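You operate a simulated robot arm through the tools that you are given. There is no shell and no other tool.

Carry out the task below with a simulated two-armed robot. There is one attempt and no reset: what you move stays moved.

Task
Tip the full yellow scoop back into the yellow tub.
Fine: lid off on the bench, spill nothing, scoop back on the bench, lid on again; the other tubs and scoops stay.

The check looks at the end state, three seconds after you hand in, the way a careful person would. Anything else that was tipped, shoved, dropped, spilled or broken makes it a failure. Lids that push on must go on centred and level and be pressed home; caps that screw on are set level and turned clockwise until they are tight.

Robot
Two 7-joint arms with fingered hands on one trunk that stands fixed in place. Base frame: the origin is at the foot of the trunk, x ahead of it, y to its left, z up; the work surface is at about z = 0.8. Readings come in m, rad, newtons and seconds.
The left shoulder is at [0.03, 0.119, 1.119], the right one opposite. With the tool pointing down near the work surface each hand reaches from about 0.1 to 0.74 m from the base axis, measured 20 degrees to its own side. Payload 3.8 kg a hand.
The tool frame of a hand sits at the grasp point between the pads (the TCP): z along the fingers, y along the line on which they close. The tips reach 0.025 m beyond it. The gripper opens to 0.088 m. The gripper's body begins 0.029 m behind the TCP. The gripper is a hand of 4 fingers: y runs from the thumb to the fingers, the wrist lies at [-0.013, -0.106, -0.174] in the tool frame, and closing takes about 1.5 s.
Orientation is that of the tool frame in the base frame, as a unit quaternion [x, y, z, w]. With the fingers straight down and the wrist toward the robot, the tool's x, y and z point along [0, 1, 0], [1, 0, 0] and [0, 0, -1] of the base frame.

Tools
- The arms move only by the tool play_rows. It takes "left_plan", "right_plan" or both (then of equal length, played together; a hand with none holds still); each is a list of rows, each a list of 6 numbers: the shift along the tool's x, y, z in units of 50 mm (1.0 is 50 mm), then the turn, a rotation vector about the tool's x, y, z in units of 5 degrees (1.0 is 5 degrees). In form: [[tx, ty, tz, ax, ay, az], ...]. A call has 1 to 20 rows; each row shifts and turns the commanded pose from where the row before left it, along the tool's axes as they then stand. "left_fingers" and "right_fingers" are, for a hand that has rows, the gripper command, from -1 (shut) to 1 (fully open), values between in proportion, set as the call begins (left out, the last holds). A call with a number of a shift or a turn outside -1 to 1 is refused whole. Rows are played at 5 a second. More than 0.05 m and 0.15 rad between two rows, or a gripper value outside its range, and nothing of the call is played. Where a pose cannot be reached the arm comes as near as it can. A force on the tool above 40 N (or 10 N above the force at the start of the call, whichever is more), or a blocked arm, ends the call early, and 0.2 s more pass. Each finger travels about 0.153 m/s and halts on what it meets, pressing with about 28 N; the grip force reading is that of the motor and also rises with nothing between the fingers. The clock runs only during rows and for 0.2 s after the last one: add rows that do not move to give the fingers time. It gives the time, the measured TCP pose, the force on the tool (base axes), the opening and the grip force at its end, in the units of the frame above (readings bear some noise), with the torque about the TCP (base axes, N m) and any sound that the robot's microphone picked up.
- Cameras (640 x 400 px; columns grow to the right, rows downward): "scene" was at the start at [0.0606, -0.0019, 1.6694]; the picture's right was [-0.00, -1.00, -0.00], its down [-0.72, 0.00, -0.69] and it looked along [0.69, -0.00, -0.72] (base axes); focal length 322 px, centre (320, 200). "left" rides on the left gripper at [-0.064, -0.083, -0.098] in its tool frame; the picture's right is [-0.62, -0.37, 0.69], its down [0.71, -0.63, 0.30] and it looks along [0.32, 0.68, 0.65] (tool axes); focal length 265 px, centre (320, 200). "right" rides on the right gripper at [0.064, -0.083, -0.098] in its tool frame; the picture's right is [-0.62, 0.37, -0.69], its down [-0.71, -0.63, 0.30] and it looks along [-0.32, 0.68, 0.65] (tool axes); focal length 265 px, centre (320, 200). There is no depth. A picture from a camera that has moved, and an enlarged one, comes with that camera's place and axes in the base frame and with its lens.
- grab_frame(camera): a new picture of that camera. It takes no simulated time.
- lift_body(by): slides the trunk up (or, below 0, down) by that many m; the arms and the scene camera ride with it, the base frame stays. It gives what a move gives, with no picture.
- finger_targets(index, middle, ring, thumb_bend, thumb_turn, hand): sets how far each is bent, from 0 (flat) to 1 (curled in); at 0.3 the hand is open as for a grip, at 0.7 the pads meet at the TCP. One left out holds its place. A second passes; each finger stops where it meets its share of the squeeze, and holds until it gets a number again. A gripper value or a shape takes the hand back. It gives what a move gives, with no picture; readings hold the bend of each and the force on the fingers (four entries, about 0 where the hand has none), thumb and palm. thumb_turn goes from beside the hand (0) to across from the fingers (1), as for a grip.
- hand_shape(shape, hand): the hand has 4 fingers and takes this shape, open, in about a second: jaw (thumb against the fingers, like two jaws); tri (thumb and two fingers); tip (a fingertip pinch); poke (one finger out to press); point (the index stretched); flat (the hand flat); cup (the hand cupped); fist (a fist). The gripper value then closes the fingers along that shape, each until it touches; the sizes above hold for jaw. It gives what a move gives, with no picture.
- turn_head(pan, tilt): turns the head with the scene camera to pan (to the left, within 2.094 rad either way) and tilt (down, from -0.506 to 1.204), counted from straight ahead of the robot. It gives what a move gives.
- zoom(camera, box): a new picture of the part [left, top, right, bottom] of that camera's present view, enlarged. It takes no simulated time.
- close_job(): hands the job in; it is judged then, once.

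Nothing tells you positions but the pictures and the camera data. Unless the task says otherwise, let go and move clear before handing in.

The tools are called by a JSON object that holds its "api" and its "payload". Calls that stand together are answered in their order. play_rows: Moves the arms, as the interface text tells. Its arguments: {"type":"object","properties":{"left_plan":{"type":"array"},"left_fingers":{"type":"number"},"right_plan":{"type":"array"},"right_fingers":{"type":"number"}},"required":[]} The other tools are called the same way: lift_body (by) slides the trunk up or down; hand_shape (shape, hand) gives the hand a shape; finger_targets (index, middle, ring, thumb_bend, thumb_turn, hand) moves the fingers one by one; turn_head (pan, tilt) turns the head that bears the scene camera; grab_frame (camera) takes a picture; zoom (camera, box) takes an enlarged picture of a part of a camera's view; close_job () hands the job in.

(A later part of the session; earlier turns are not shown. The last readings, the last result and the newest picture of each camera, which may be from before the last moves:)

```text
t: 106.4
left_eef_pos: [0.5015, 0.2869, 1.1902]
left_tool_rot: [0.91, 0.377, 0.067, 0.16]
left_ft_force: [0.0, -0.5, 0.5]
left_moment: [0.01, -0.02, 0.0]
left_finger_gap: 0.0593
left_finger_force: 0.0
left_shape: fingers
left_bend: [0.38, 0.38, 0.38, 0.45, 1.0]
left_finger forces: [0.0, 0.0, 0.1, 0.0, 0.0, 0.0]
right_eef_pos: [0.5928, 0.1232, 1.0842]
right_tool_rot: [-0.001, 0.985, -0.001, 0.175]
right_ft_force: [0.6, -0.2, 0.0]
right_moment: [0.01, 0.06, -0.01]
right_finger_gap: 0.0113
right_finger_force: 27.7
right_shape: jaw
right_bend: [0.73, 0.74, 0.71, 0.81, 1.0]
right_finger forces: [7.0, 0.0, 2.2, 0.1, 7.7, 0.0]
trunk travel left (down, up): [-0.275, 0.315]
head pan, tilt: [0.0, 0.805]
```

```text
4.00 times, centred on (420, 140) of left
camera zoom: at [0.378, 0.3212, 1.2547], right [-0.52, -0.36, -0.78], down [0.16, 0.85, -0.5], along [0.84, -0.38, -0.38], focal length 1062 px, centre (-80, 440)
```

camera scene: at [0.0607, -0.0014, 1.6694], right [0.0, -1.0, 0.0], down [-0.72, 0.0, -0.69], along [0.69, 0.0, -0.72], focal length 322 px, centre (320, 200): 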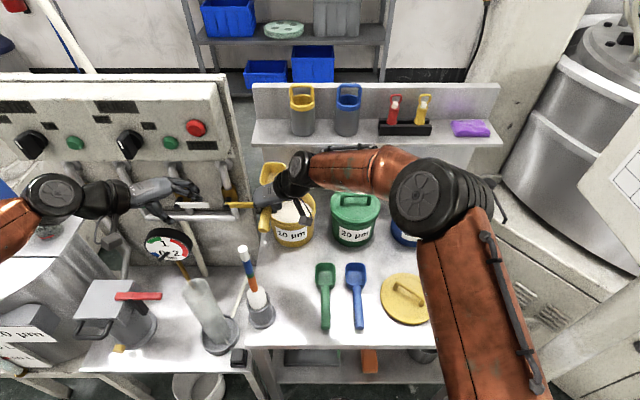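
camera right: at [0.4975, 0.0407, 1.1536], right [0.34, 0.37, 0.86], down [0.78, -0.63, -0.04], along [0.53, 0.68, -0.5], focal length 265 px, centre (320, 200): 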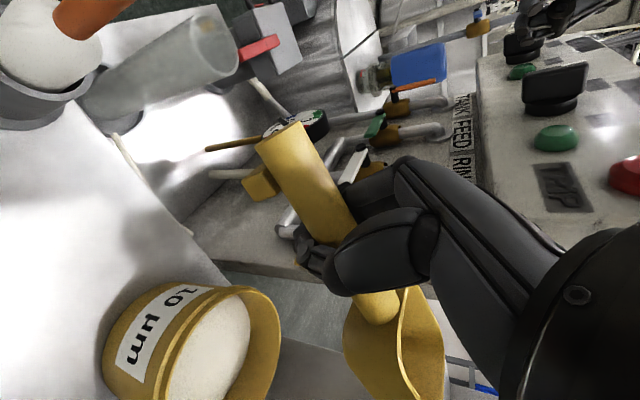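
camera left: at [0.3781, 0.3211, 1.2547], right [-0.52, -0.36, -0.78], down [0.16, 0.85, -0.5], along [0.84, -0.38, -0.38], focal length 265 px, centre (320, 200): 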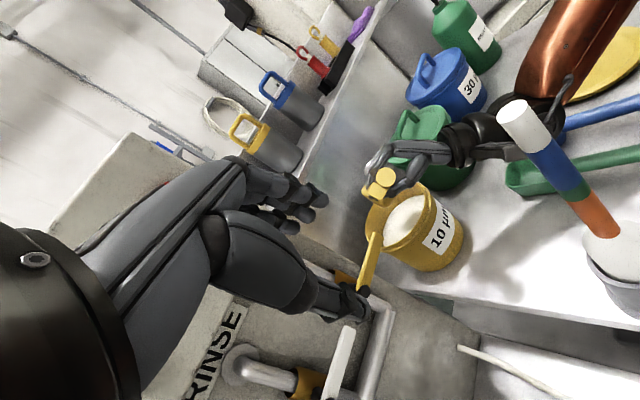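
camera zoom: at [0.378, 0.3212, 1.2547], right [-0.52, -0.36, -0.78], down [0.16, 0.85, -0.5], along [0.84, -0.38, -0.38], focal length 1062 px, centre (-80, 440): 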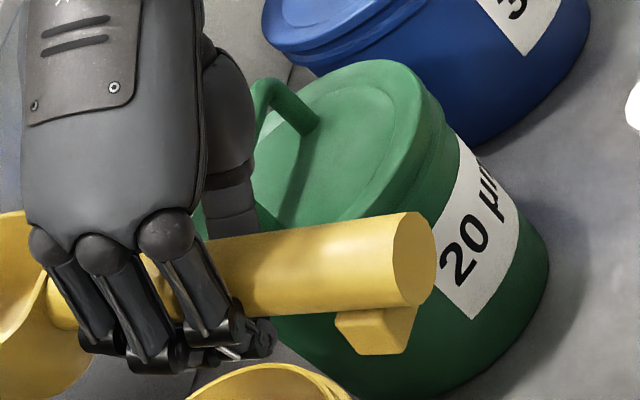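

The scoop points 7° right of straight and about 7° nose-up. I'll correct both and carry it back above its original place, keeping clear of the brush.

{"api": "play_rows", "payload": {"right_plan": [[0, 0, 0, 0, 0.7, 0], [0, 0, 0, 0, 0.7, 0], [0, 0, 0, -0.158, 0, -0.682], [0, 0, 0, -0.158, 0, -0.682], [0.03, -0.248, -0.007, 0, 0, 0], [0.03, -0.248, -0.007, 0, 0, 0], [0.03, -0.248, -0.007, 0, 0, 0], [0.03, -0.248, -0.007, 0, 0, 0], [0.274, 0.0315, 0.048, 0, 0, 0], [0.274, 0.0315, 0.048, 0, 0, 0], [0.274, 0.0315, 0.048, 0, 0, 0], [0.274, 0.0315, 0.048, 0, 0, 0], [0.274, 0.0315, 0.048, 0, 0, 0], [0.274, 0.0315, 0.048, 0, 0, 0], [0.274, 0.0315, 0.048, 0, 0, 0], [0.274, 0.0315, 0.048, 0, 0, 0], [0.274, 0.0315, 0.048, 0, 0, 0], [0.274, 0.0315, 0.048, 0, 0, 0], [0, 0, 0, 0, 0, 0]]}}

{"api": "zoom", "payload": {"camera": "scene", "box": [230, 220, 350, 340]}}

{"api": "zoom", "payload": {"camera": "left", "box": [440, 60, 640, 240]}}

{"api": "grab_frame", "payload": {"camera": "right"}}

```text
t: 110.4
left_eef_pos: [0.5028, 0.2865, 1.1897]
left_tool_rot: [0.911, 0.375, 0.065, 0.16]
left_ft_force: [0.0, -0.2, -0.5]
left_moment: [0.0, 0.01, 0.0]
left_finger_gap: 0.0595
left_finger_force: 0.0
left_shape: fingers
left_bend: [0.38, 0.38, 0.38, 0.45, 1.0]
left_finger forces: [0.0, 0.1, 0.0, 0.1, 0.0, 0.0]
right_eef_pos: [0.4625, 0.0742, 1.0288]
right_tool_rot: [-0.062, 0.992, 0.005, 0.114]
right_ft_force: [-0.4, -1.0, -0.4]
right_moment: [-0.03, 0.03, -0.02]
right_finger_gap: 0.0109
right_finger_force: 28.7
right_shape: jaw
right_bend: [0.73, 0.74, 0.71, 0.81, 1.0]
right_finger forces: [6.7, 0.1, 2.4, 0.2, 7.7, 0.1]
trunk travel left (down, up): [-0.275, 0.315]
head pan, tilt: [0.0, 0.805]
```

```text
3.33 times, centred on (290, 280) of scene
camera zoom: at [0.0608, -0.0017, 1.6694], right [0.0, -1.0, 0.0], down [-0.72, 0.0, -0.69], along [0.69, 0.0, -0.72], focal length 1074 px, centre (420, -67)
```

zoom: 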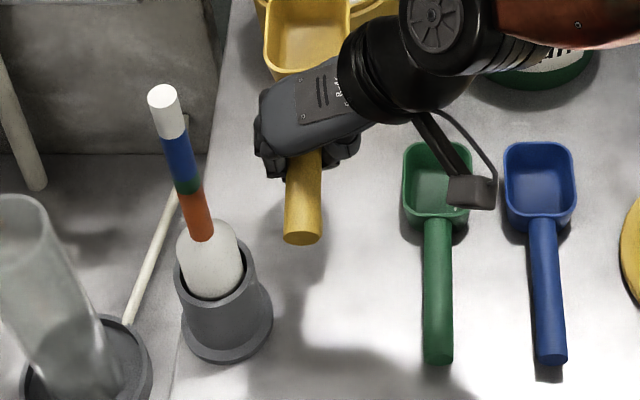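

```text
2.22 times, centred on (540, 150) of left
camera zoom: at [0.3781, 0.321, 1.2547], right [-0.52, -0.36, -0.78], down [0.16, 0.85, -0.5], along [0.84, -0.38, -0.38], focal length 590 px, centre (-169, 311)
```

zoom: 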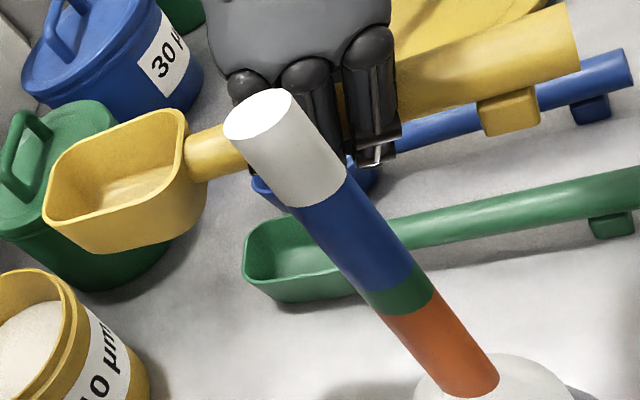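

```text
taken
camera right: at [0.388, -0.0185, 1.1106], right [0.4, 0.42, 0.81], down [0.84, -0.53, -0.13], along [0.38, 0.73, -0.56], focal length 265 px, centre (320, 200)
```

right: 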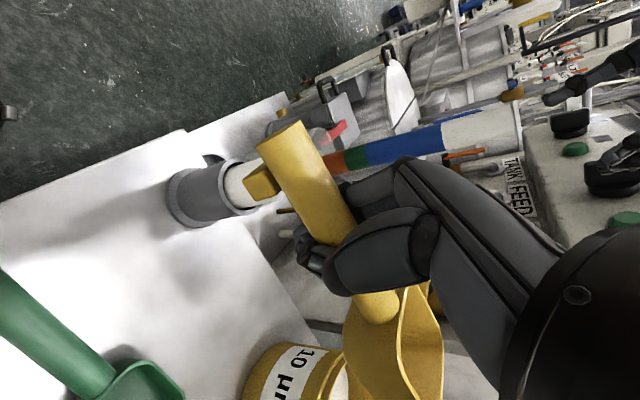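

{"api": "zoom", "payload": {"camera": "scene", "box": [265, 190, 345, 260]}}

{"api": "zoom", "payload": {"camera": "left", "box": [440, 90, 540, 190]}}

```text
5.71 times, centred on (305, 225) of scene
camera zoom: at [0.0608, -0.0017, 1.6694], right [0.0, -1.0, 0.0], down [-0.72, 0.0, -0.69], along [0.69, 0.0, -0.72], focal length 1842 px, centre (406, 57)
```

zoom: 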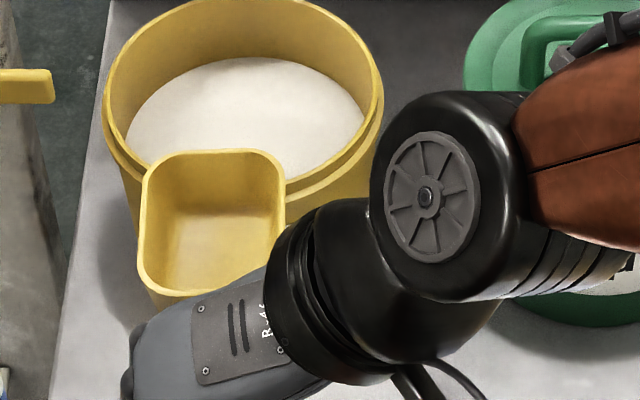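

```text
4.00 times, centred on (490, 140) of left
camera zoom: at [0.3781, 0.321, 1.2547], right [-0.52, -0.36, -0.78], down [0.16, 0.85, -0.5], along [0.84, -0.38, -0.38], focal length 1062 px, centre (-360, 440)
```

zoom: 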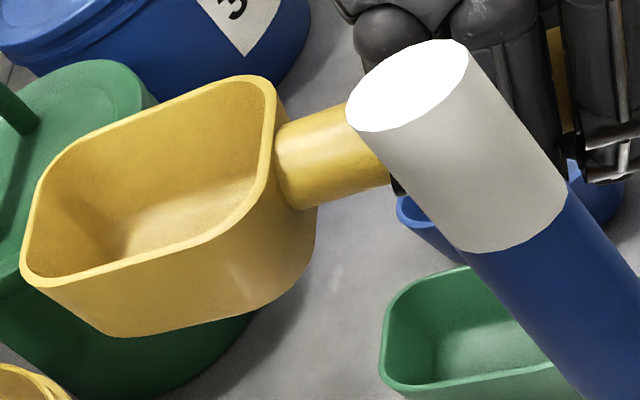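

The scoop is level, aligned and empty, and the powder lies evenly in the tub. I'll lower it straight down over its original spot.

{"api": "play_rows", "payload": {"right_plan": [[0.0, -0.06, 0.0, 0, 0, 0], [0.069, 0, 0.299, 0, 0, 0], [0.069, 0, 0.299, 0, 0, 0], [0.069, 0, 0.299, 0, 0, 0], [0.069, 0, 0.299, 0, 0, 0], [0.069, 0, 0.299, 0, 0, 0], [0.069, 0, 0.299, 0, 0, 0], [0.069, 0, 0.299, 0, 0, 0], [0.069, 0, 0.299, 0, 0, 0], [0.069, 0, 0.299, 0, 0, 0], [0.069, 0, 0.299, 0, 0, 0], [0.055, 0, 0.239, 0, 0, 0], [0.02, 0, 0.1, 0, 0, 0], [0, 0, 0, 0, 0, 0]]}}

{"api": "zoom", "payload": {"camera": "scene", "box": [230, 240, 350, 340]}}

{"api": "zoom", "payload": {"camera": "left", "box": [460, 100, 640, 270]}}

{"api": "grab_frame", "payload": {"camera": "right"}}

```text
t: 113.4
left_eef_pos: [0.5026, 0.287, 1.1902]
left_tool_rot: [0.91, 0.376, 0.066, 0.161]
left_ft_force: [-0.2, 1.2, -0.4]
left_moment: [-0.04, 0.01, -0.02]
left_finger_gap: 0.0594
left_finger_force: 0.1
left_shape: fingers
left_bend: [0.38, 0.38, 0.38, 0.45, 1.0]
left_finger forces: [0.0, 0.0, 0.0, 0.0, 0.0, 0.0]
right_eef_pos: [0.4648, 0.0708, 0.8569]
right_tool_rot: [-0.061, 0.991, 0.005, 0.115]
right_ft_force: [0.4, 0.0, -0.3]
right_moment: [-0.01, 0.05, 0.03]
right_finger_gap: 0.0114
right_finger_force: 28.3
right_shape: jaw
right_bend: [0.73, 0.74, 0.71, 0.81, 1.0]
right_finger forces: [6.6, 0.1, 2.3, 0.0, 7.5, 0.0]
trunk travel left (down, up): [-0.275, 0.315]
head pan, tilt: [0.0, 0.805]
```

```text
4.00 times, centred on (290, 290) of scene
camera zoom: at [0.0607, -0.0016, 1.6694], right [0.0, -1.0, 0.0], down [-0.72, 0.0, -0.69], along [0.69, 0.0, -0.72], focal length 1289 px, centre (440, -160)
```

zoom: 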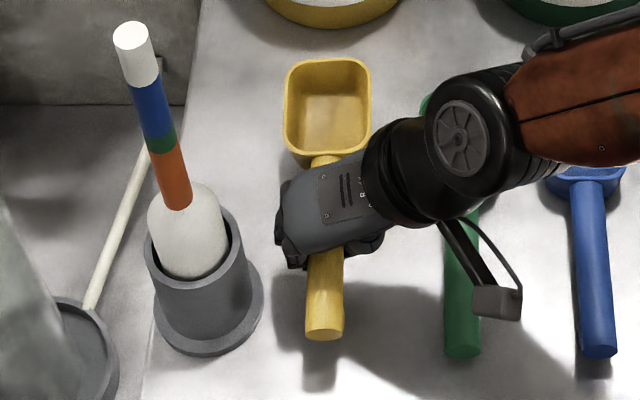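

```text
2.35 times, centred on (550, 185) of left
camera zoom: at [0.378, 0.321, 1.2547], right [-0.52, -0.36, -0.78], down [0.16, 0.85, -0.5], along [0.84, -0.38, -0.38], focal length 624 px, centre (-221, 235)
```

zoom: 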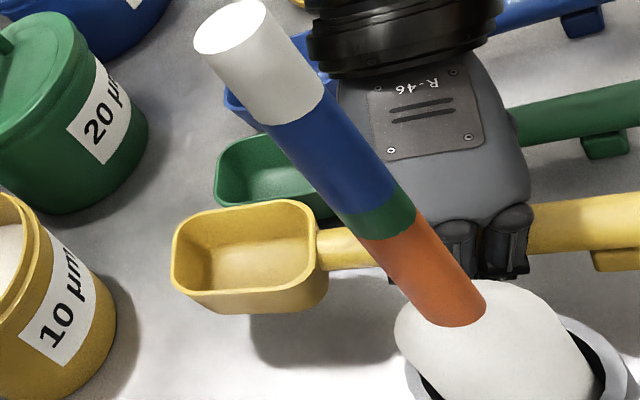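

```text
taken
camera right: at [0.3897, -0.0214, 0.939], right [0.4, 0.42, 0.81], down [0.84, -0.53, -0.13], along [0.38, 0.73, -0.56], focal length 265 px, centre (320, 200)
```

right: 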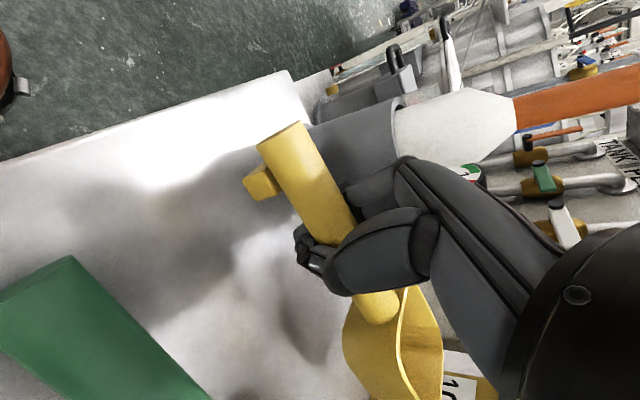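

{"api": "play_rows", "payload": {"right_plan": [[0.027, 0, 0.117, 0, 0, 0], [0.027, 0, 0.117, 0, 0, 0], [0.027, 0, 0.117, 0, 0, 0], [0.009, 0, 0.04, 0, 0, 0], [0, 0, 0, 0, 0, 0]]}}

{"api": "zoom", "payload": {"camera": "left", "box": [460, 100, 640, 270]}}

{"api": "zoom", "payload": {"camera": "scene", "box": [230, 240, 350, 340]}}

```text
t: 114.6
left_eef_pos: [0.5015, 0.2883, 1.19]
left_tool_rot: [0.91, 0.376, 0.066, 0.159]
left_ft_force: [-0.2, -0.1, -0.4]
left_moment: [-0.02, 0.01, 0.03]
left_finger_gap: 0.0595
left_finger_force: 0.0
left_shape: fingers
left_bend: [0.38, 0.38, 0.38, 0.45, 1.0]
left_finger forces: [0.1, 0.0, 0.0, 0.0, 0.0, 0.0]
right_eef_pos: [0.4638, 0.0708, 0.8379]
right_tool_rot: [-0.062, 0.991, 0.006, 0.115]
right_ft_force: [-0.4, 0.2, 0.1]
right_moment: [0.0, 0.02, -0.02]
right_finger_gap: 0.011
right_finger_force: 27.9
right_shape: jaw
right_bend: [0.73, 0.74, 0.71, 0.81, 1.0]
right_finger forces: [6.7, 0.1, 2.3, 0.1, 7.5, 0.1]
trunk travel left (down, up): [-0.275, 0.315]
head pan, tilt: [0.0, 0.805]
```

```text
2.35 times, centred on (550, 185) of left
camera zoom: at [0.3781, 0.321, 1.2547], right [-0.52, -0.36, -0.78], down [0.16, 0.85, -0.5], along [0.84, -0.38, -0.38], focal length 624 px, centre (-221, 235)
```

zoom: 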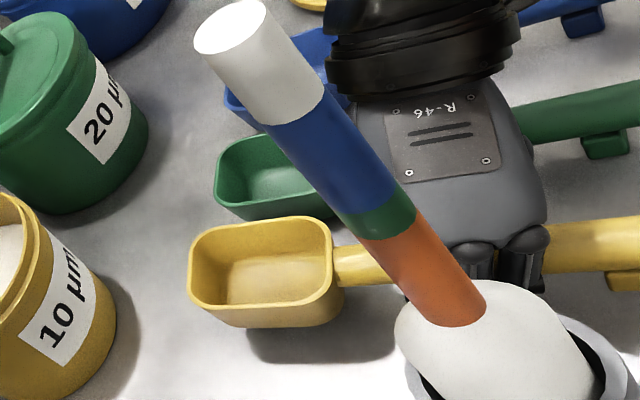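

```text
4.00 times, centred on (290, 290) of scene
camera zoom: at [0.0607, -0.0016, 1.6694], right [0.0, -1.0, 0.0], down [-0.72, 0.0, -0.69], along [0.69, 0.0, -0.72], focal length 1289 px, centre (440, -160)
```

zoom: 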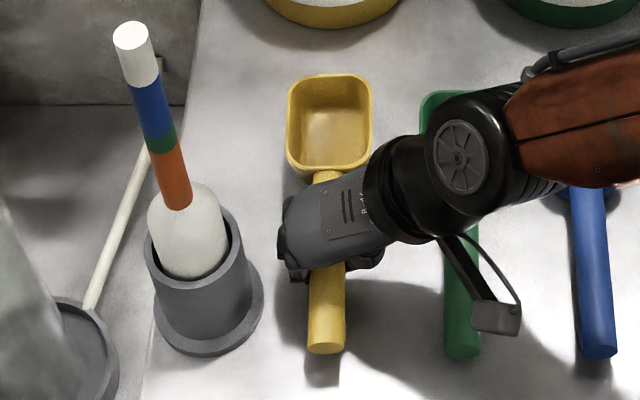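

{"api": "play_rows", "payload": {"right_plan": [[0.009, 0, 0.039, 0, 0, 0], [0.009, 0, 0.039, 0, 0, 0], [0.009, 0, 0.039, 0, 0, 0], [0, 0, 0, 0, 0, 0]]}}

{"api": "zoom", "payload": {"camera": "left", "box": [460, 100, 640, 270]}}

{"api": "zoom", "payload": {"camera": "right", "box": [200, 100, 480, 400]}}

```text
t: 115.6
left_eef_pos: [0.5031, 0.2874, 1.1894]
left_tool_rot: [0.91, 0.376, 0.066, 0.159]
left_ft_force: [-0.4, 0.9, -0.6]
left_moment: [0.01, -0.01, 0.0]
left_finger_gap: 0.0595
left_finger_force: 0.2
left_shape: fingers
left_bend: [0.38, 0.38, 0.38, 0.45, 1.0]
left_finger forces: [0.0, 0.1, 0.0, 0.1, 0.0, 0.0]
right_eef_pos: [0.4626, 0.0717, 0.8324]
right_tool_rot: [-0.062, 0.992, 0.006, 0.114]
right_ft_force: [0.3, -0.4, -0.8]
right_moment: [-0.01, 0.05, -0.02]
right_finger_gap: 0.0112
right_finger_force: 28.8
right_shape: jaw
right_bend: [0.73, 0.74, 0.71, 0.81, 1.0]
right_finger forces: [6.6, 0.0, 2.4, 0.0, 7.5, 0.0]
trunk travel left (down, up): [-0.275, 0.315]
head pan, tilt: [0.0, 0.805]
```

```text
2.35 times, centred on (550, 185) of left
camera zoom: at [0.378, 0.321, 1.2547], right [-0.52, -0.36, -0.78], down [0.16, 0.85, -0.5], along [0.84, -0.38, -0.38], focal length 624 px, centre (-221, 235)
```

zoom: 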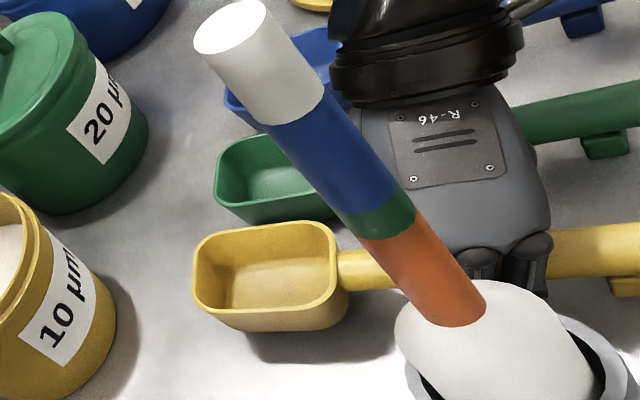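

```text
1.33 times, centred on (340, 250) of right
camera zoom: at [0.3892, -0.0217, 0.9136], right [0.4, 0.42, 0.81], down [0.84, -0.53, -0.13], along [0.38, 0.73, -0.56], focal length 354 px, centre (293, 133)
```

zoom: 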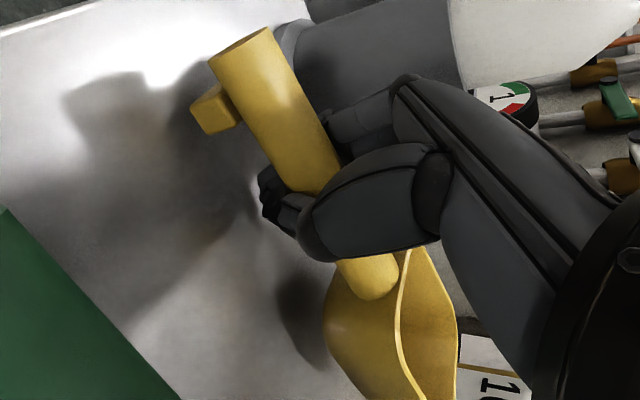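

{"api": "play_rows", "payload": {"right_plan": [[0.0, 0, 0.03, 0, 0, 0], [0.009, 0, 0.039, 0, 0, 0], [0.009, 0, 0.039, 0, 0, 0], [0, 0, 0, 0, 0, 0]]}}

{"api": "zoom", "payload": {"camera": "left", "box": [460, 100, 640, 270]}}

{"api": "zoom", "payload": {"camera": "right", "box": [200, 100, 480, 400]}}

```text
t: 116.6
left_eef_pos: [0.5018, 0.2871, 1.1893]
left_tool_rot: [0.91, 0.376, 0.066, 0.159]
left_ft_force: [0.3, 0.4, -0.8]
left_moment: [-0.03, 0.01, 0.01]
left_finger_gap: 0.0592
left_finger_force: 0.0
left_shape: fingers
left_bend: [0.38, 0.38, 0.38, 0.45, 1.0]
left_finger forces: [0.0, 0.0, 0.1, 0.0, 0.0, 0.1]
right_eef_pos: [0.4649, 0.0717, 0.8274]
right_tool_rot: [-0.062, 0.991, 0.005, 0.114]
right_ft_force: [0.4, -0.3, -1.3]
right_moment: [-0.03, 0.04, -0.03]
right_finger_gap: 0.0112
right_finger_force: 28.0
right_shape: jaw
right_bend: [0.73, 0.74, 0.71, 0.81, 1.0]
right_finger forces: [6.6, 0.0, 2.4, 0.0, 7.5, 0.1]
trunk travel left (down, up): [-0.275, 0.315]
head pan, tilt: [0.0, 0.805]
```

```text
2.35 times, centred on (550, 185) of left
camera zoom: at [0.378, 0.321, 1.2547], right [-0.52, -0.36, -0.78], down [0.16, 0.85, -0.5], along [0.84, -0.38, -0.38], focal length 624 px, centre (-221, 235)
```

zoom: 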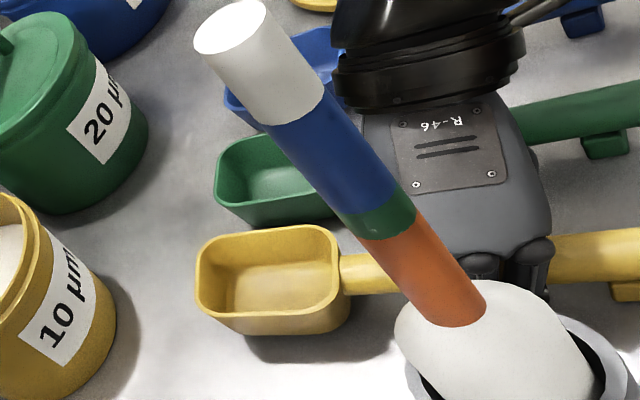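

```text
1.33 times, centred on (340, 250) of right
camera zoom: at [0.3897, -0.0215, 0.9089], right [0.4, 0.42, 0.81], down [0.84, -0.53, -0.13], along [0.38, 0.73, -0.56], focal length 354 px, centre (293, 133)
```

zoom: 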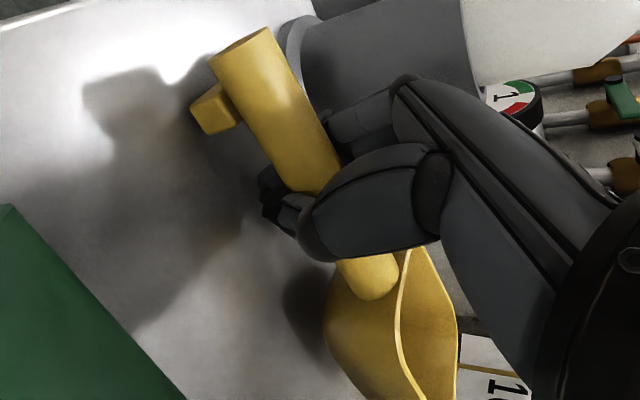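

{"api": "play_rows", "payload": {"right_plan": [[0.007, 0, 0.03, 0, 0, 0], [0.007, 0, 0.03, 0, 0, 0], [0, 0, 0, 0, 0, 0]]}}

{"api": "zoom", "payload": {"camera": "left", "box": [460, 100, 640, 270]}}

{"api": "zoom", "payload": {"camera": "right", "box": [200, 100, 480, 400]}}

```text
t: 117.4
left_eef_pos: [0.5025, 0.2873, 1.19]
left_tool_rot: [0.91, 0.376, 0.067, 0.159]
left_ft_force: [-0.2, 0.0, 0.3]
left_moment: [-0.03, 0.0, 0.0]
left_finger_gap: 0.0595
left_finger_force: 0.1
left_shape: fingers
left_bend: [0.38, 0.38, 0.38, 0.45, 1.0]
left_finger forces: [0.1, 0.0, 0.0, 0.0, 0.0, 0.0]
right_eef_pos: [0.4643, 0.0706, 0.8241]
right_tool_rot: [-0.062, 0.992, 0.007, 0.114]
right_ft_force: [-0.2, -0.3, 8.3]
right_moment: [0.06, 0.07, 0.0]
right_finger_gap: 0.0111
right_finger_force: 27.9
right_shape: jaw
right_bend: [0.74, 0.74, 0.71, 0.81, 1.0]
right_finger forces: [6.6, 0.0, 2.5, 0.1, 7.6, 0.0]
trunk travel left (down, up): [-0.275, 0.315]
head pan, tilt: [0.0, 0.805]
```

```text
2.35 times, centred on (550, 185) of left
camera zoom: at [0.3774, 0.321, 1.255], right [-0.52, -0.36, -0.78], down [0.16, 0.85, -0.5], along [0.84, -0.38, -0.38], focal length 624 px, centre (-221, 235)
```

zoom: 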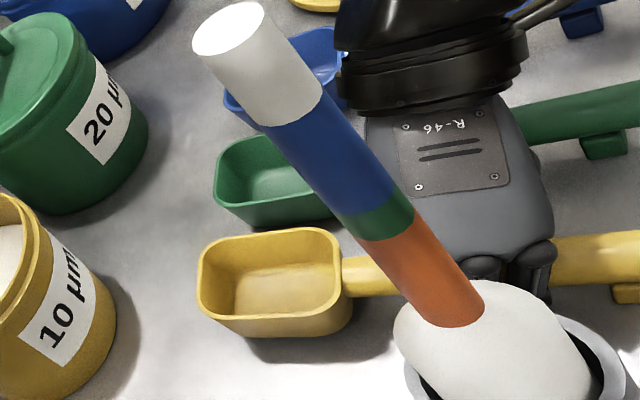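

```text
1.33 times, centred on (340, 250) of right
camera zoom: at [0.389, -0.0216, 0.9065], right [0.4, 0.42, 0.82], down [0.84, -0.53, -0.13], along [0.38, 0.74, -0.56], focal length 354 px, centre (293, 133)
```

zoom: 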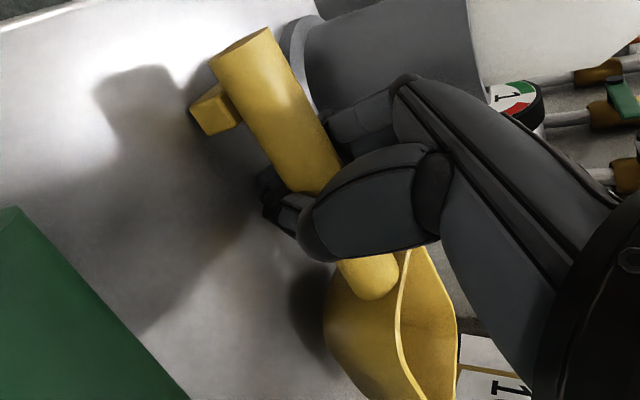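

There's contact with the bench at 8 N, probably a fingertip with the scoop 2–3 mm above. I'll relieve it slightly and open the fingers in small steps so the handle settles gently.

{"api": "play_rows", "payload": {"right_plan": [[-0.009, 0, -0.039, 0, 0, 0], [0, 0, 0, 0, 0, 0]]}}

{"api": "finger_targets", "payload": {"hand": "right", "index": 0.68, "middle": 0.68, "ring": 0.68, "thumb_bend": 0.72}}

{"api": "finger_targets", "payload": {"hand": "right", "index": 0.63, "middle": 0.63, "ring": 0.63, "thumb_bend": 0.65}}

{"api": "zoom", "payload": {"camera": "left", "box": [460, 100, 640, 270]}}

{"api": "zoom", "payload": {"camera": "right", "box": [200, 100, 480, 400]}}

```text
t: 118.0
left_eef_pos: [0.5017, 0.2852, 1.1906]
left_tool_rot: [0.91, 0.376, 0.065, 0.16]
left_ft_force: [0.5, -0.1, 0.7]
left_moment: [0.01, -0.01, 0.01]
left_finger_gap: 0.0595
left_finger_force: 0.1
left_shape: fingers
left_bend: [0.38, 0.38, 0.38, 0.45, 1.0]
left_finger forces: [0.1, 0.1, 0.0, 0.0, 0.1, 0.1]
right_eef_pos: [0.464, 0.0711, 0.8264]
right_tool_rot: [-0.062, 0.992, 0.005, 0.114]
right_ft_force: [0.5, -0.4, -0.3]
right_moment: [0.01, 0.05, -0.01]
right_finger_gap: 0.0111
right_finger_force: 27.6
right_shape: jaw
right_bend: [0.73, 0.74, 0.71, 0.81, 1.0]
right_finger forces: [6.7, 0.1, 2.7, 0.1, 7.9, 0.0]
trunk travel left (down, up): [-0.275, 0.315]
head pan, tilt: [0.0, 0.805]
```

```text
t: 119.0
left_eef_pos: [0.501, 0.2875, 1.1909]
left_tool_rot: [0.91, 0.377, 0.067, 0.16]
left_ft_force: [-0.2, -0.3, 0.0]
left_moment: [0.01, 0.04, 0.0]
left_finger_gap: 0.0596
left_finger_force: 0.1
left_shape: fingers
left_bend: [0.38, 0.38, 0.38, 0.45, 1.0]
left_finger forces: [0.0, 0.0, 0.1, 0.0, 0.1, 0.0]
right_eef_pos: [0.4638, 0.0706, 0.8272]
right_tool_rot: [-0.062, 0.992, 0.006, 0.114]
right_ft_force: [-0.7, 0.3, 8.7]
right_moment: [0.07, 0.07, -0.03]
right_finger_gap: 0.0
right_finger_force: 8.7
right_shape: fingers
right_bend: [0.69, 0.68, 0.67, 0.71, 1.0]
right_finger forces: [12.9, 0.0, 0.8, 0.0, 3.3, 0.1]
trunk travel left (down, up): [-0.275, 0.315]
head pan, tilt: [0.0, 0.805]
```

```text
t: 120.0
left_eef_pos: [0.5016, 0.2864, 1.192]
left_tool_rot: [0.91, 0.376, 0.067, 0.16]
left_ft_force: [-0.3, -0.1, -0.5]
left_moment: [-0.01, 0.0, 0.0]
left_finger_gap: 0.0594
left_finger_force: 0.1
left_shape: fingers
left_bend: [0.38, 0.38, 0.38, 0.45, 1.0]
left_finger forces: [0.0, 0.0, 0.0, 0.1, 0.0, 0.0]
right_eef_pos: [0.4639, 0.0709, 0.8262]
right_tool_rot: [-0.061, 0.991, 0.007, 0.115]
right_ft_force: [-1.1, -0.3, 12.7]
right_moment: [0.05, 0.02, 0.0]
right_finger_gap: 0.0049
right_finger_force: 6.9
right_shape: fingers
right_bend: [0.69, 0.63, 0.63, 0.65, 1.0]
right_finger forces: [13.3, 0.0, 0.0, 0.1, 0.2, 0.0]
trunk travel left (down, up): [-0.275, 0.315]
head pan, tilt: [0.0, 0.805]
```

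```text
2.35 times, centred on (550, 185) of left
camera zoom: at [0.3771, 0.3208, 1.2551], right [-0.52, -0.36, -0.78], down [0.16, 0.85, -0.5], along [0.84, -0.38, -0.38], focal length 624 px, centre (-221, 235)
```

zoom: 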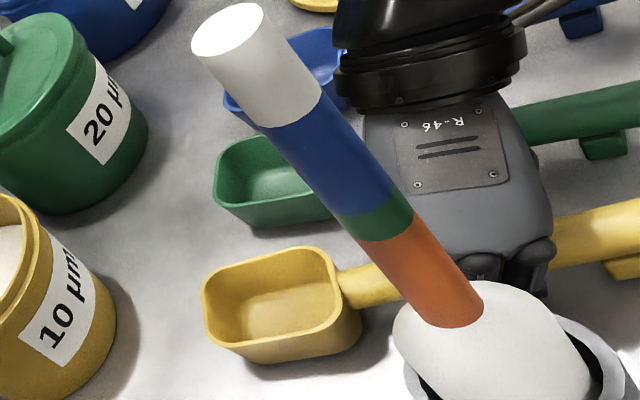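

```text
1.33 times, centred on (340, 250) of right
camera zoom: at [0.3888, -0.022, 0.9083], right [0.4, 0.42, 0.82], down [0.84, -0.53, -0.13], along [0.38, 0.73, -0.56], focal length 354 px, centre (293, 133)
```

zoom: 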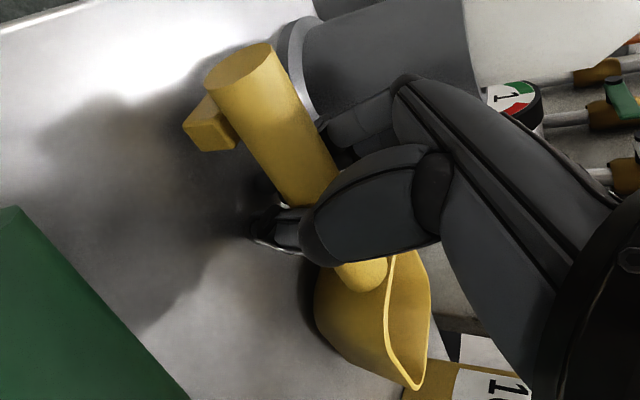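

The index fingertip is pressing the bench. I'll raise a few millimetres and continue opening.

{"api": "play_rows", "payload": {"right_plan": [[-0.018, 0, -0.078, 0, 0, 0], [0, 0, 0, 0, 0, 0]]}}

{"api": "finger_targets", "payload": {"hand": "right", "index": 0.6, "middle": 0.59, "ring": 0.59, "thumb_bend": 0.6}}

{"api": "zoom", "payload": {"camera": "left", "box": [460, 100, 640, 270]}}

{"api": "zoom", "payload": {"camera": "right", "box": [200, 100, 480, 400]}}

{"api": "zoom", "payload": {"camera": "scene", "box": [230, 240, 350, 340]}}

```text
t: 120.6
left_eef_pos: [0.5026, 0.286, 1.1904]
left_tool_rot: [0.91, 0.376, 0.067, 0.16]
left_ft_force: [0.2, 0.6, 0.2]
left_moment: [0.03, -0.02, 0.0]
left_finger_gap: 0.0591
left_finger_force: 0.0
left_shape: fingers
left_bend: [0.38, 0.38, 0.38, 0.45, 1.0]
left_finger forces: [0.0, 0.0, 0.0, 0.0, 0.0, 0.0]
right_eef_pos: [0.4638, 0.0699, 0.8302]
right_tool_rot: [-0.063, 0.991, 0.006, 0.115]
right_ft_force: [0.5, -0.1, -1.4]
right_moment: [-0.01, 0.02, -0.01]
right_finger_gap: 0.0113
right_finger_force: 0.3
right_shape: fingers
right_bend: [0.63, 0.63, 0.63, 0.65, 1.0]
right_finger forces: [0.0, 0.0, 0.3, 0.0, 0.1, 0.0]
trunk travel left (down, up): [-0.275, 0.315]
head pan, tilt: [0.0, 0.805]
```

```text
t: 121.6
left_eef_pos: [0.5029, 0.2867, 1.1899]
left_tool_rot: [0.91, 0.376, 0.066, 0.16]
left_ft_force: [1.1, 0.0, 0.2]
left_moment: [0.0, 0.0, -0.03]
left_finger_gap: 0.0594
left_finger_force: 0.0
left_shape: fingers
left_bend: [0.38, 0.38, 0.38, 0.45, 1.0]
left_finger forces: [0.0, 0.0, 0.0, 0.0, 0.0, 0.1]
right_eef_pos: [0.4651, 0.07, 0.8306]
right_tool_rot: [-0.061, 0.991, 0.006, 0.115]
right_ft_force: [-0.8, -0.3, -0.2]
right_moment: [-0.02, -0.03, -0.02]
right_finger_gap: 0.0194
right_finger_force: 0.1
right_shape: fingers
right_bend: [0.6, 0.59, 0.59, 0.6, 1.0]
right_finger forces: [0.0, 0.0, 0.0, 0.1, 0.0, 0.0]
trunk travel left (down, up): [-0.275, 0.315]
head pan, tilt: [0.0, 0.805]
```

```text
2.35 times, centred on (550, 185) of left
camera zoom: at [0.378, 0.321, 1.2547], right [-0.52, -0.36, -0.78], down [0.16, 0.85, -0.5], along [0.84, -0.38, -0.38], focal length 624 px, centre (-221, 235)
```

zoom: 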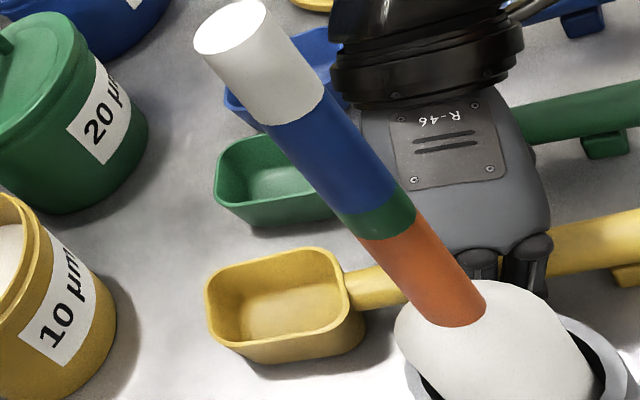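

```text
1.33 times, centred on (340, 250) of right
camera zoom: at [0.3895, -0.0223, 0.9119], right [0.4, 0.42, 0.81], down [0.84, -0.53, -0.13], along [0.38, 0.73, -0.56], focal length 354 px, centre (293, 133)
```

zoom: 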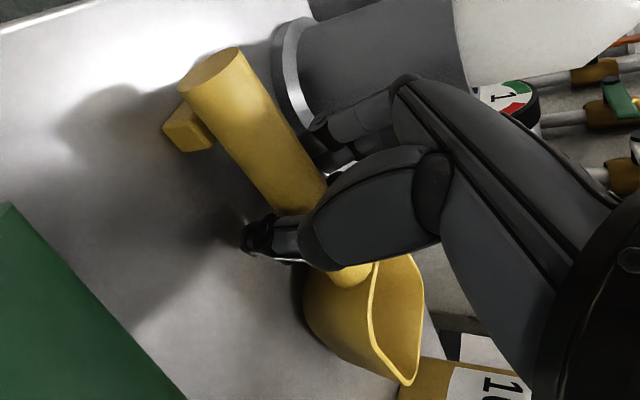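

```text
4.00 times, centred on (290, 290) of scene
camera zoom: at [0.0606, -0.0016, 1.6694], right [0.0, -1.0, 0.0], down [-0.72, 0.0, -0.69], along [0.69, 0.0, -0.72], focal length 1289 px, centre (440, -160)
```

zoom: 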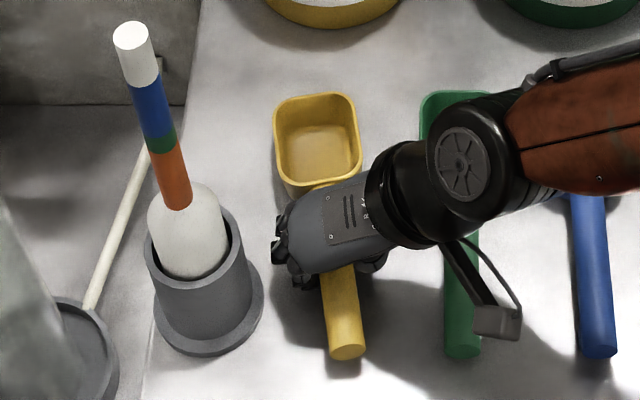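

The scoop is resting on the bench, free of the fingers, turned about 11° to the left and clear of everything. I'll open a bit more and rise straight up.

{"api": "finger_targets", "payload": {"hand": "right", "index": 0.54, "middle": 0.54, "ring": 0.54, "thumb_bend": 0.54}}

{"api": "play_rows", "payload": {"right_plan": [[-0.011, 0, -0.049, 0, 0, 0], [0, 0, 0, 0, 0, 0]]}}

{"api": "finger_targets", "payload": {"hand": "right", "index": 0.48, "middle": 0.48, "ring": 0.48, "thumb_bend": 0.45}}

{"api": "zoom", "payload": {"camera": "right", "box": [200, 100, 480, 400]}}

{"api": "zoom", "payload": {"camera": "scene", "box": [230, 240, 350, 340]}}

```text
t: 122.6
left_eef_pos: [0.5015, 0.2869, 1.1906]
left_tool_rot: [0.91, 0.377, 0.066, 0.159]
left_ft_force: [-0.4, 0.8, -1.0]
left_moment: [0.0, 0.0, 0.02]
left_finger_gap: 0.0595
left_finger_force: 0.1
left_shape: fingers
left_bend: [0.38, 0.38, 0.38, 0.45, 1.0]
left_finger forces: [0.0, 0.0, 0.0, 0.0, 0.1, 0.1]
right_eef_pos: [0.4647, 0.071, 0.8308]
right_tool_rot: [-0.063, 0.991, 0.005, 0.114]
right_ft_force: [-0.4, -0.5, 0.1]
right_moment: [-0.01, 0.01, 0.02]
right_finger_gap: 0.0321
right_finger_force: 0.0
right_shape: fingers
right_bend: [0.54, 0.54, 0.54, 0.54, 1.0]
right_finger forces: [0.1, 0.0, 0.0, 0.1, 0.0, 0.0]
trunk travel left (down, up): [-0.275, 0.315]
head pan, tilt: [0.0, 0.805]
```

```text
t: 123.2
left_eef_pos: [0.5024, 0.2867, 1.1894]
left_tool_rot: [0.91, 0.377, 0.066, 0.159]
left_ft_force: [-0.2, -0.3, -1.1]
left_moment: [0.0, -0.02, 0.01]
left_finger_gap: 0.0593
left_finger_force: 0.1
left_shape: fingers
left_bend: [0.38, 0.38, 0.38, 0.45, 1.0]
left_finger forces: [0.0, 0.0, 0.0, 0.0, 0.1, 0.0]
right_eef_pos: [0.4642, 0.0713, 0.8327]
right_tool_rot: [-0.062, 0.991, 0.006, 0.115]
right_ft_force: [-0.7, -0.6, -0.3]
right_moment: [-0.02, 0.0, -0.03]
right_finger_gap: 0.0323
right_finger_force: 0.1
right_shape: fingers
right_bend: [0.54, 0.54, 0.54, 0.54, 1.0]
right_finger forces: [0.0, 0.0, 0.0, 0.0, 0.0, 0.0]
trunk travel left (down, up): [-0.275, 0.315]
head pan, tilt: [0.0, 0.805]
```

```text
t: 124.2
left_eef_pos: [0.5029, 0.2867, 1.1905]
left_tool_rot: [0.91, 0.376, 0.067, 0.16]
left_ft_force: [-0.2, 0.0, 0.2]
left_moment: [0.0, -0.02, 0.01]
left_finger_gap: 0.0593
left_finger_force: 0.0
left_shape: fingers
left_bend: [0.38, 0.38, 0.38, 0.45, 1.0]
left_finger forces: [0.1, 0.0, 0.0, 0.0, 0.0, 0.0]
right_eef_pos: [0.4642, 0.0704, 0.8334]
right_tool_rot: [-0.062, 0.991, 0.005, 0.115]
right_ft_force: [-0.6, 0.3, 0.8]
right_moment: [0.02, 0.02, 0.03]
right_finger_gap: 0.0486
right_finger_force: 0.0
right_shape: fingers
right_bend: [0.48, 0.48, 0.48, 0.45, 1.0]
right_finger forces: [0.1, 0.0, 0.1, 0.1, 0.0, 0.1]
trunk travel left (down, up): [-0.275, 0.315]
head pan, tilt: [0.0, 0.805]
```

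```text
1.33 times, centred on (340, 250) of right
camera zoom: at [0.3894, -0.0222, 0.9144], right [0.4, 0.42, 0.81], down [0.84, -0.53, -0.13], along [0.38, 0.73, -0.56], focal length 354 px, centre (293, 133)
```

zoom: 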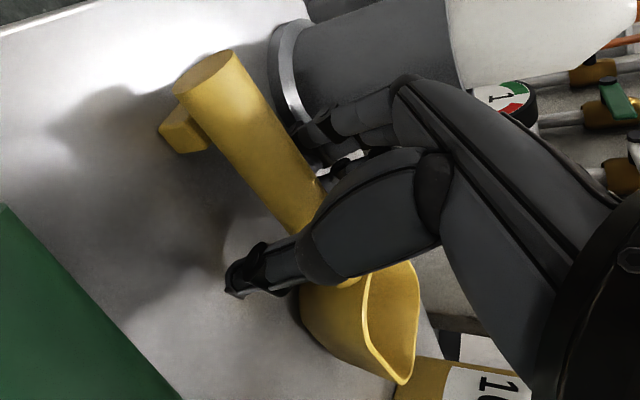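

```text
4.00 times, centred on (290, 290) of scene
camera zoom: at [0.0606, -0.0016, 1.6694], right [0.0, -1.0, 0.0], down [-0.72, 0.0, -0.69], along [0.69, 0.0, -0.72], focal length 1289 px, centre (440, -160)
```

zoom: 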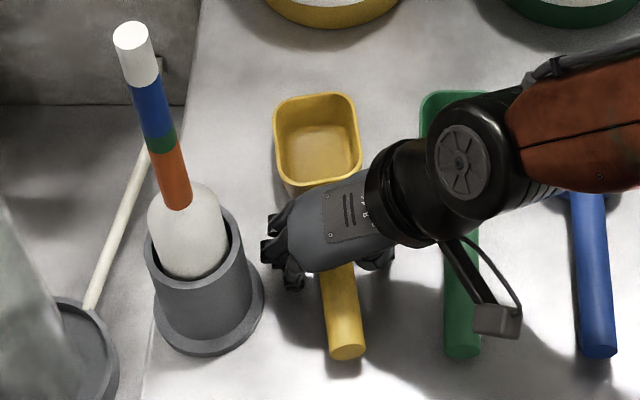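

Released with no contact. I'll rise straight up.

{"api": "play_rows", "payload": {"right_plan": [[-0.011, 0, -0.049, 0, 0, 0], [-0.022, 0, -0.097, 0, 0, 0], [-0.045, 0, -0.195, 0, 0, 0], [-0.068, 0, -0.292, 0, 0, 0], [-0.09, 0, -0.39, 0, 0, 0], [-0.09, 0, -0.39, 0, 0, 0], [-0.09, 0, -0.39, 0, 0, 0], [-0.09, 0, -0.39, 0, 0, 0], [-0.09, 0, -0.39, 0, 0, 0], [-0.09, 0, -0.39, 0, 0, 0], [0, 0, 0, 0, 0, 0]]}}

{"api": "grab_frame", "payload": {"camera": "scene"}}

{"api": "grab_frame", "payload": {"camera": "left"}}

```text
t: 126.6
left_eef_pos: [0.503, 0.2868, 1.1891]
left_tool_rot: [0.91, 0.376, 0.066, 0.159]
left_ft_force: [0.5, -0.5, 0.0]
left_moment: [-0.02, 0.01, 0.01]
left_finger_gap: 0.0591
left_finger_force: 0.1
left_shape: fingers
left_bend: [0.38, 0.38, 0.38, 0.45, 1.0]
left_finger forces: [0.1, 0.0, 0.1, 0.1, 0.0, 0.1]
right_eef_pos: [0.4629, 0.0715, 0.9853]
right_tool_rot: [-0.062, 0.992, 0.006, 0.113]
right_ft_force: [0.0, -0.1, -0.1]
right_moment: [-0.04, 0.01, 0.04]
right_finger_gap: 0.0487
right_finger_force: 0.1
right_shape: fingers
right_bend: [0.48, 0.48, 0.48, 0.45, 1.0]
right_finger forces: [0.0, 0.1, 0.1, 0.0, 0.0, 0.0]
trunk travel left (down, up): [-0.275, 0.315]
head pan, tilt: [0.0, 0.805]
```

```text
taken
camera scene: at [0.0608, -0.0016, 1.6694], right [0.0, -1.0, 0.0], down [-0.72, 0.0, -0.69], along [0.69, 0.0, -0.72], focal length 322 px, centre (320, 200)
```

scene: 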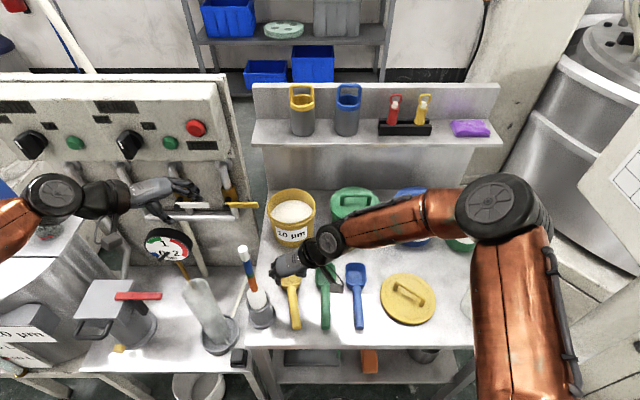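

```text
taken
camera left: at [0.3782, 0.321, 1.2547], right [-0.52, -0.36, -0.78], down [0.16, 0.85, -0.5], along [0.84, -0.38, -0.38], focal length 265 px, centre (320, 200)
```

left: 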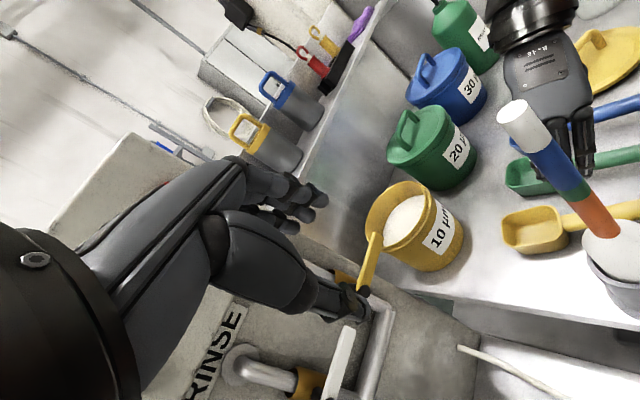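

The scoop is back on the bench beside its neighbours, and nothing else has moved. I'll return the right arm to its parking and viewing spot on the right.

{"api": "play_rows", "payload": {"right_plan": [[-0.1125, 0, -0.487, 0, 0, 0], [-0.1125, 0, -0.487, 0, 0, 0], [-0.1125, 0, -0.487, 0, 0, 0], [-0.1125, 0, -0.487, 0, 0, 0], [-0.1125, 0, -0.487, 0, 0, 0], [-0.1125, 0, -0.487, 0, 0, 0], [-0.1125, 0, -0.487, 0, 0, 0], [-0.1125, 0, -0.487, 0, 0, 0], [0.065, -0.54, -0.015, 0, 0, 0], [0.065, -0.54, -0.015, 0, 0, 0], [0.065, -0.54, -0.015, 0, 0, 0], [0.065, -0.54, -0.015, 0, 0, 0], [0.065, -0.54, -0.015, 0, 0, 0], [0.065, -0.54, -0.015, 0, 0, 0], [0.065, -0.54, -0.015, 0, 0, 0], [0.065, -0.54, -0.015, 0, 0, 0], [0.065, -0.54, -0.015, 0, 0, 0], [0.065, -0.54, -0.015, 0, 0, 0], [0.065, -0.54, -0.015, 0, 0, 0], [0.065, -0.54, -0.015, 0, 0, 0]]}}

{"api": "play_rows", "payload": {"right_plan": [[0.065, -0.54, -0.015, 0, 0, 0], [0.065, -0.54, -0.015, 0, 0, 0], [0.065, -0.54, -0.015, 0, 0, 0], [0.065, -0.54, -0.015, 0, 0, 0], [0.065, -0.54, -0.015, 0, 0, 0], [0.065, -0.54, -0.015, 0, 0, 0], [0, 0, 0, 0, 0.867, 0], [0, 0, 0, 0, 0.867, 0], [0, 0, 0, 0, 0.867, 0], [0, 0, 0, 0, 0, 0.94], [0, 0, 0, 0, 0, 0.94], [0, 0, 0, 0, 0, 0.94], [0, 0, 0, 0, 0, 0.94], [0, 0, 0, 0, 0, 0.94], [0, 0, 0, 0, 0, 0.94], [0, 0, 0, 0, 0, 0.94], [0, 0, 0, 0, 0, 0.94], [0, 0, 0, 0, 0, 0.94], [0, 0, 0, 0, 0, 0.94], [0, 0, 0, 0, 0, 0]]}}

{"api": "grab_frame", "payload": {"camera": "scene"}}

{"api": "grab_frame", "payload": {"camera": "right"}}

```text
t: 130.8
left_eef_pos: [0.5034, 0.2866, 1.1897]
left_tool_rot: [0.91, 0.377, 0.067, 0.16]
left_ft_force: [0.0, 0.0, 0.4]
left_moment: [0.01, -0.03, -0.01]
left_finger_gap: 0.0591
left_finger_force: 0.1
left_shape: fingers
left_bend: [0.38, 0.38, 0.38, 0.45, 1.0]
left_finger forces: [0.1, 0.1, 0.0, 0.0, 0.0, 0.0]
right_eef_pos: [0.4633, -0.2563, 1.1858]
right_tool_rot: [-0.063, 0.991, 0.007, 0.115]
right_ft_force: [0.1, 0.1, -0.7]
right_moment: [-0.04, 0.02, 0.0]
right_finger_gap: 0.0487
right_finger_force: 0.0
right_shape: fingers
right_bend: [0.48, 0.48, 0.48, 0.45, 1.0]
right_finger forces: [0.0, 0.0, 0.0, 0.0, 0.0, 0.1]
trunk travel left (down, up): [-0.275, 0.315]
head pan, tilt: [0.0, 0.805]
```

```text
t: 135.0
left_eef_pos: [0.5017, 0.2875, 1.1893]
left_tool_rot: [0.91, 0.377, 0.067, 0.16]
left_ft_force: [0.1, 0.1, -0.7]
left_moment: [-0.02, -0.01, 0.04]
left_finger_gap: 0.0594
left_finger_force: 0.0
left_shape: fingers
left_bend: [0.38, 0.38, 0.38, 0.45, 1.0]
left_finger forces: [0.1, 0.0, 0.0, 0.0, 0.0, 0.1]
right_eef_pos: [0.4641, -0.4186, 1.1868]
right_tool_rot: [0.342, 0.94, -0.001, 0.002]
right_ft_force: [-0.5, -0.1, -0.1]
right_moment: [-0.02, 0.02, -0.03]
right_finger_gap: 0.049
right_finger_force: 0.1
right_shape: fingers
right_bend: [0.48, 0.48, 0.48, 0.45, 1.0]
right_finger forces: [0.0, 0.1, 0.0, 0.1, 0.0, 0.0]
trunk travel left (down, up): [-0.275, 0.315]
head pan, tilt: [0.0, 0.805]
```

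```text
taken
camera scene: at [0.0607, -0.002, 1.6694], right [0.0, -1.0, 0.0], down [-0.72, 0.0, -0.69], along [0.69, 0.0, -0.72], focal length 322 px, centre (320, 200)
```

scene: 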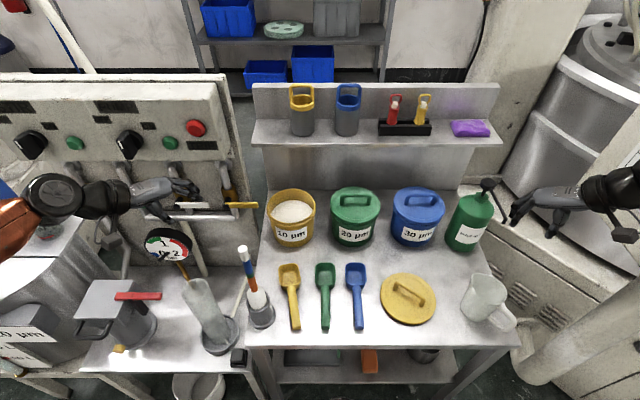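

```text
taken
camera right: at [0.3598, -0.4407, 1.2844], right [0.71, -0.11, 0.69], down [0.14, -0.94, -0.3], along [0.69, 0.31, -0.65], focal length 265 px, centre (320, 200)
```

right: 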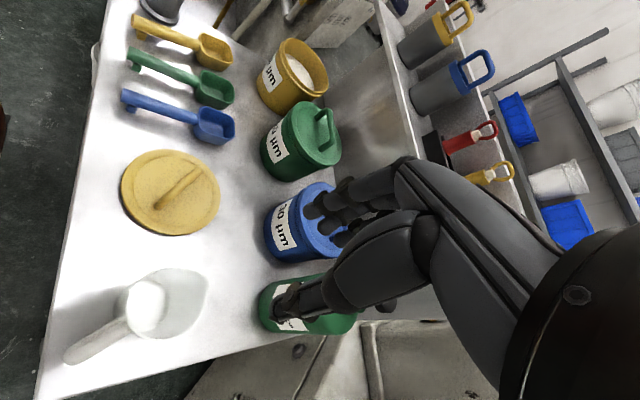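

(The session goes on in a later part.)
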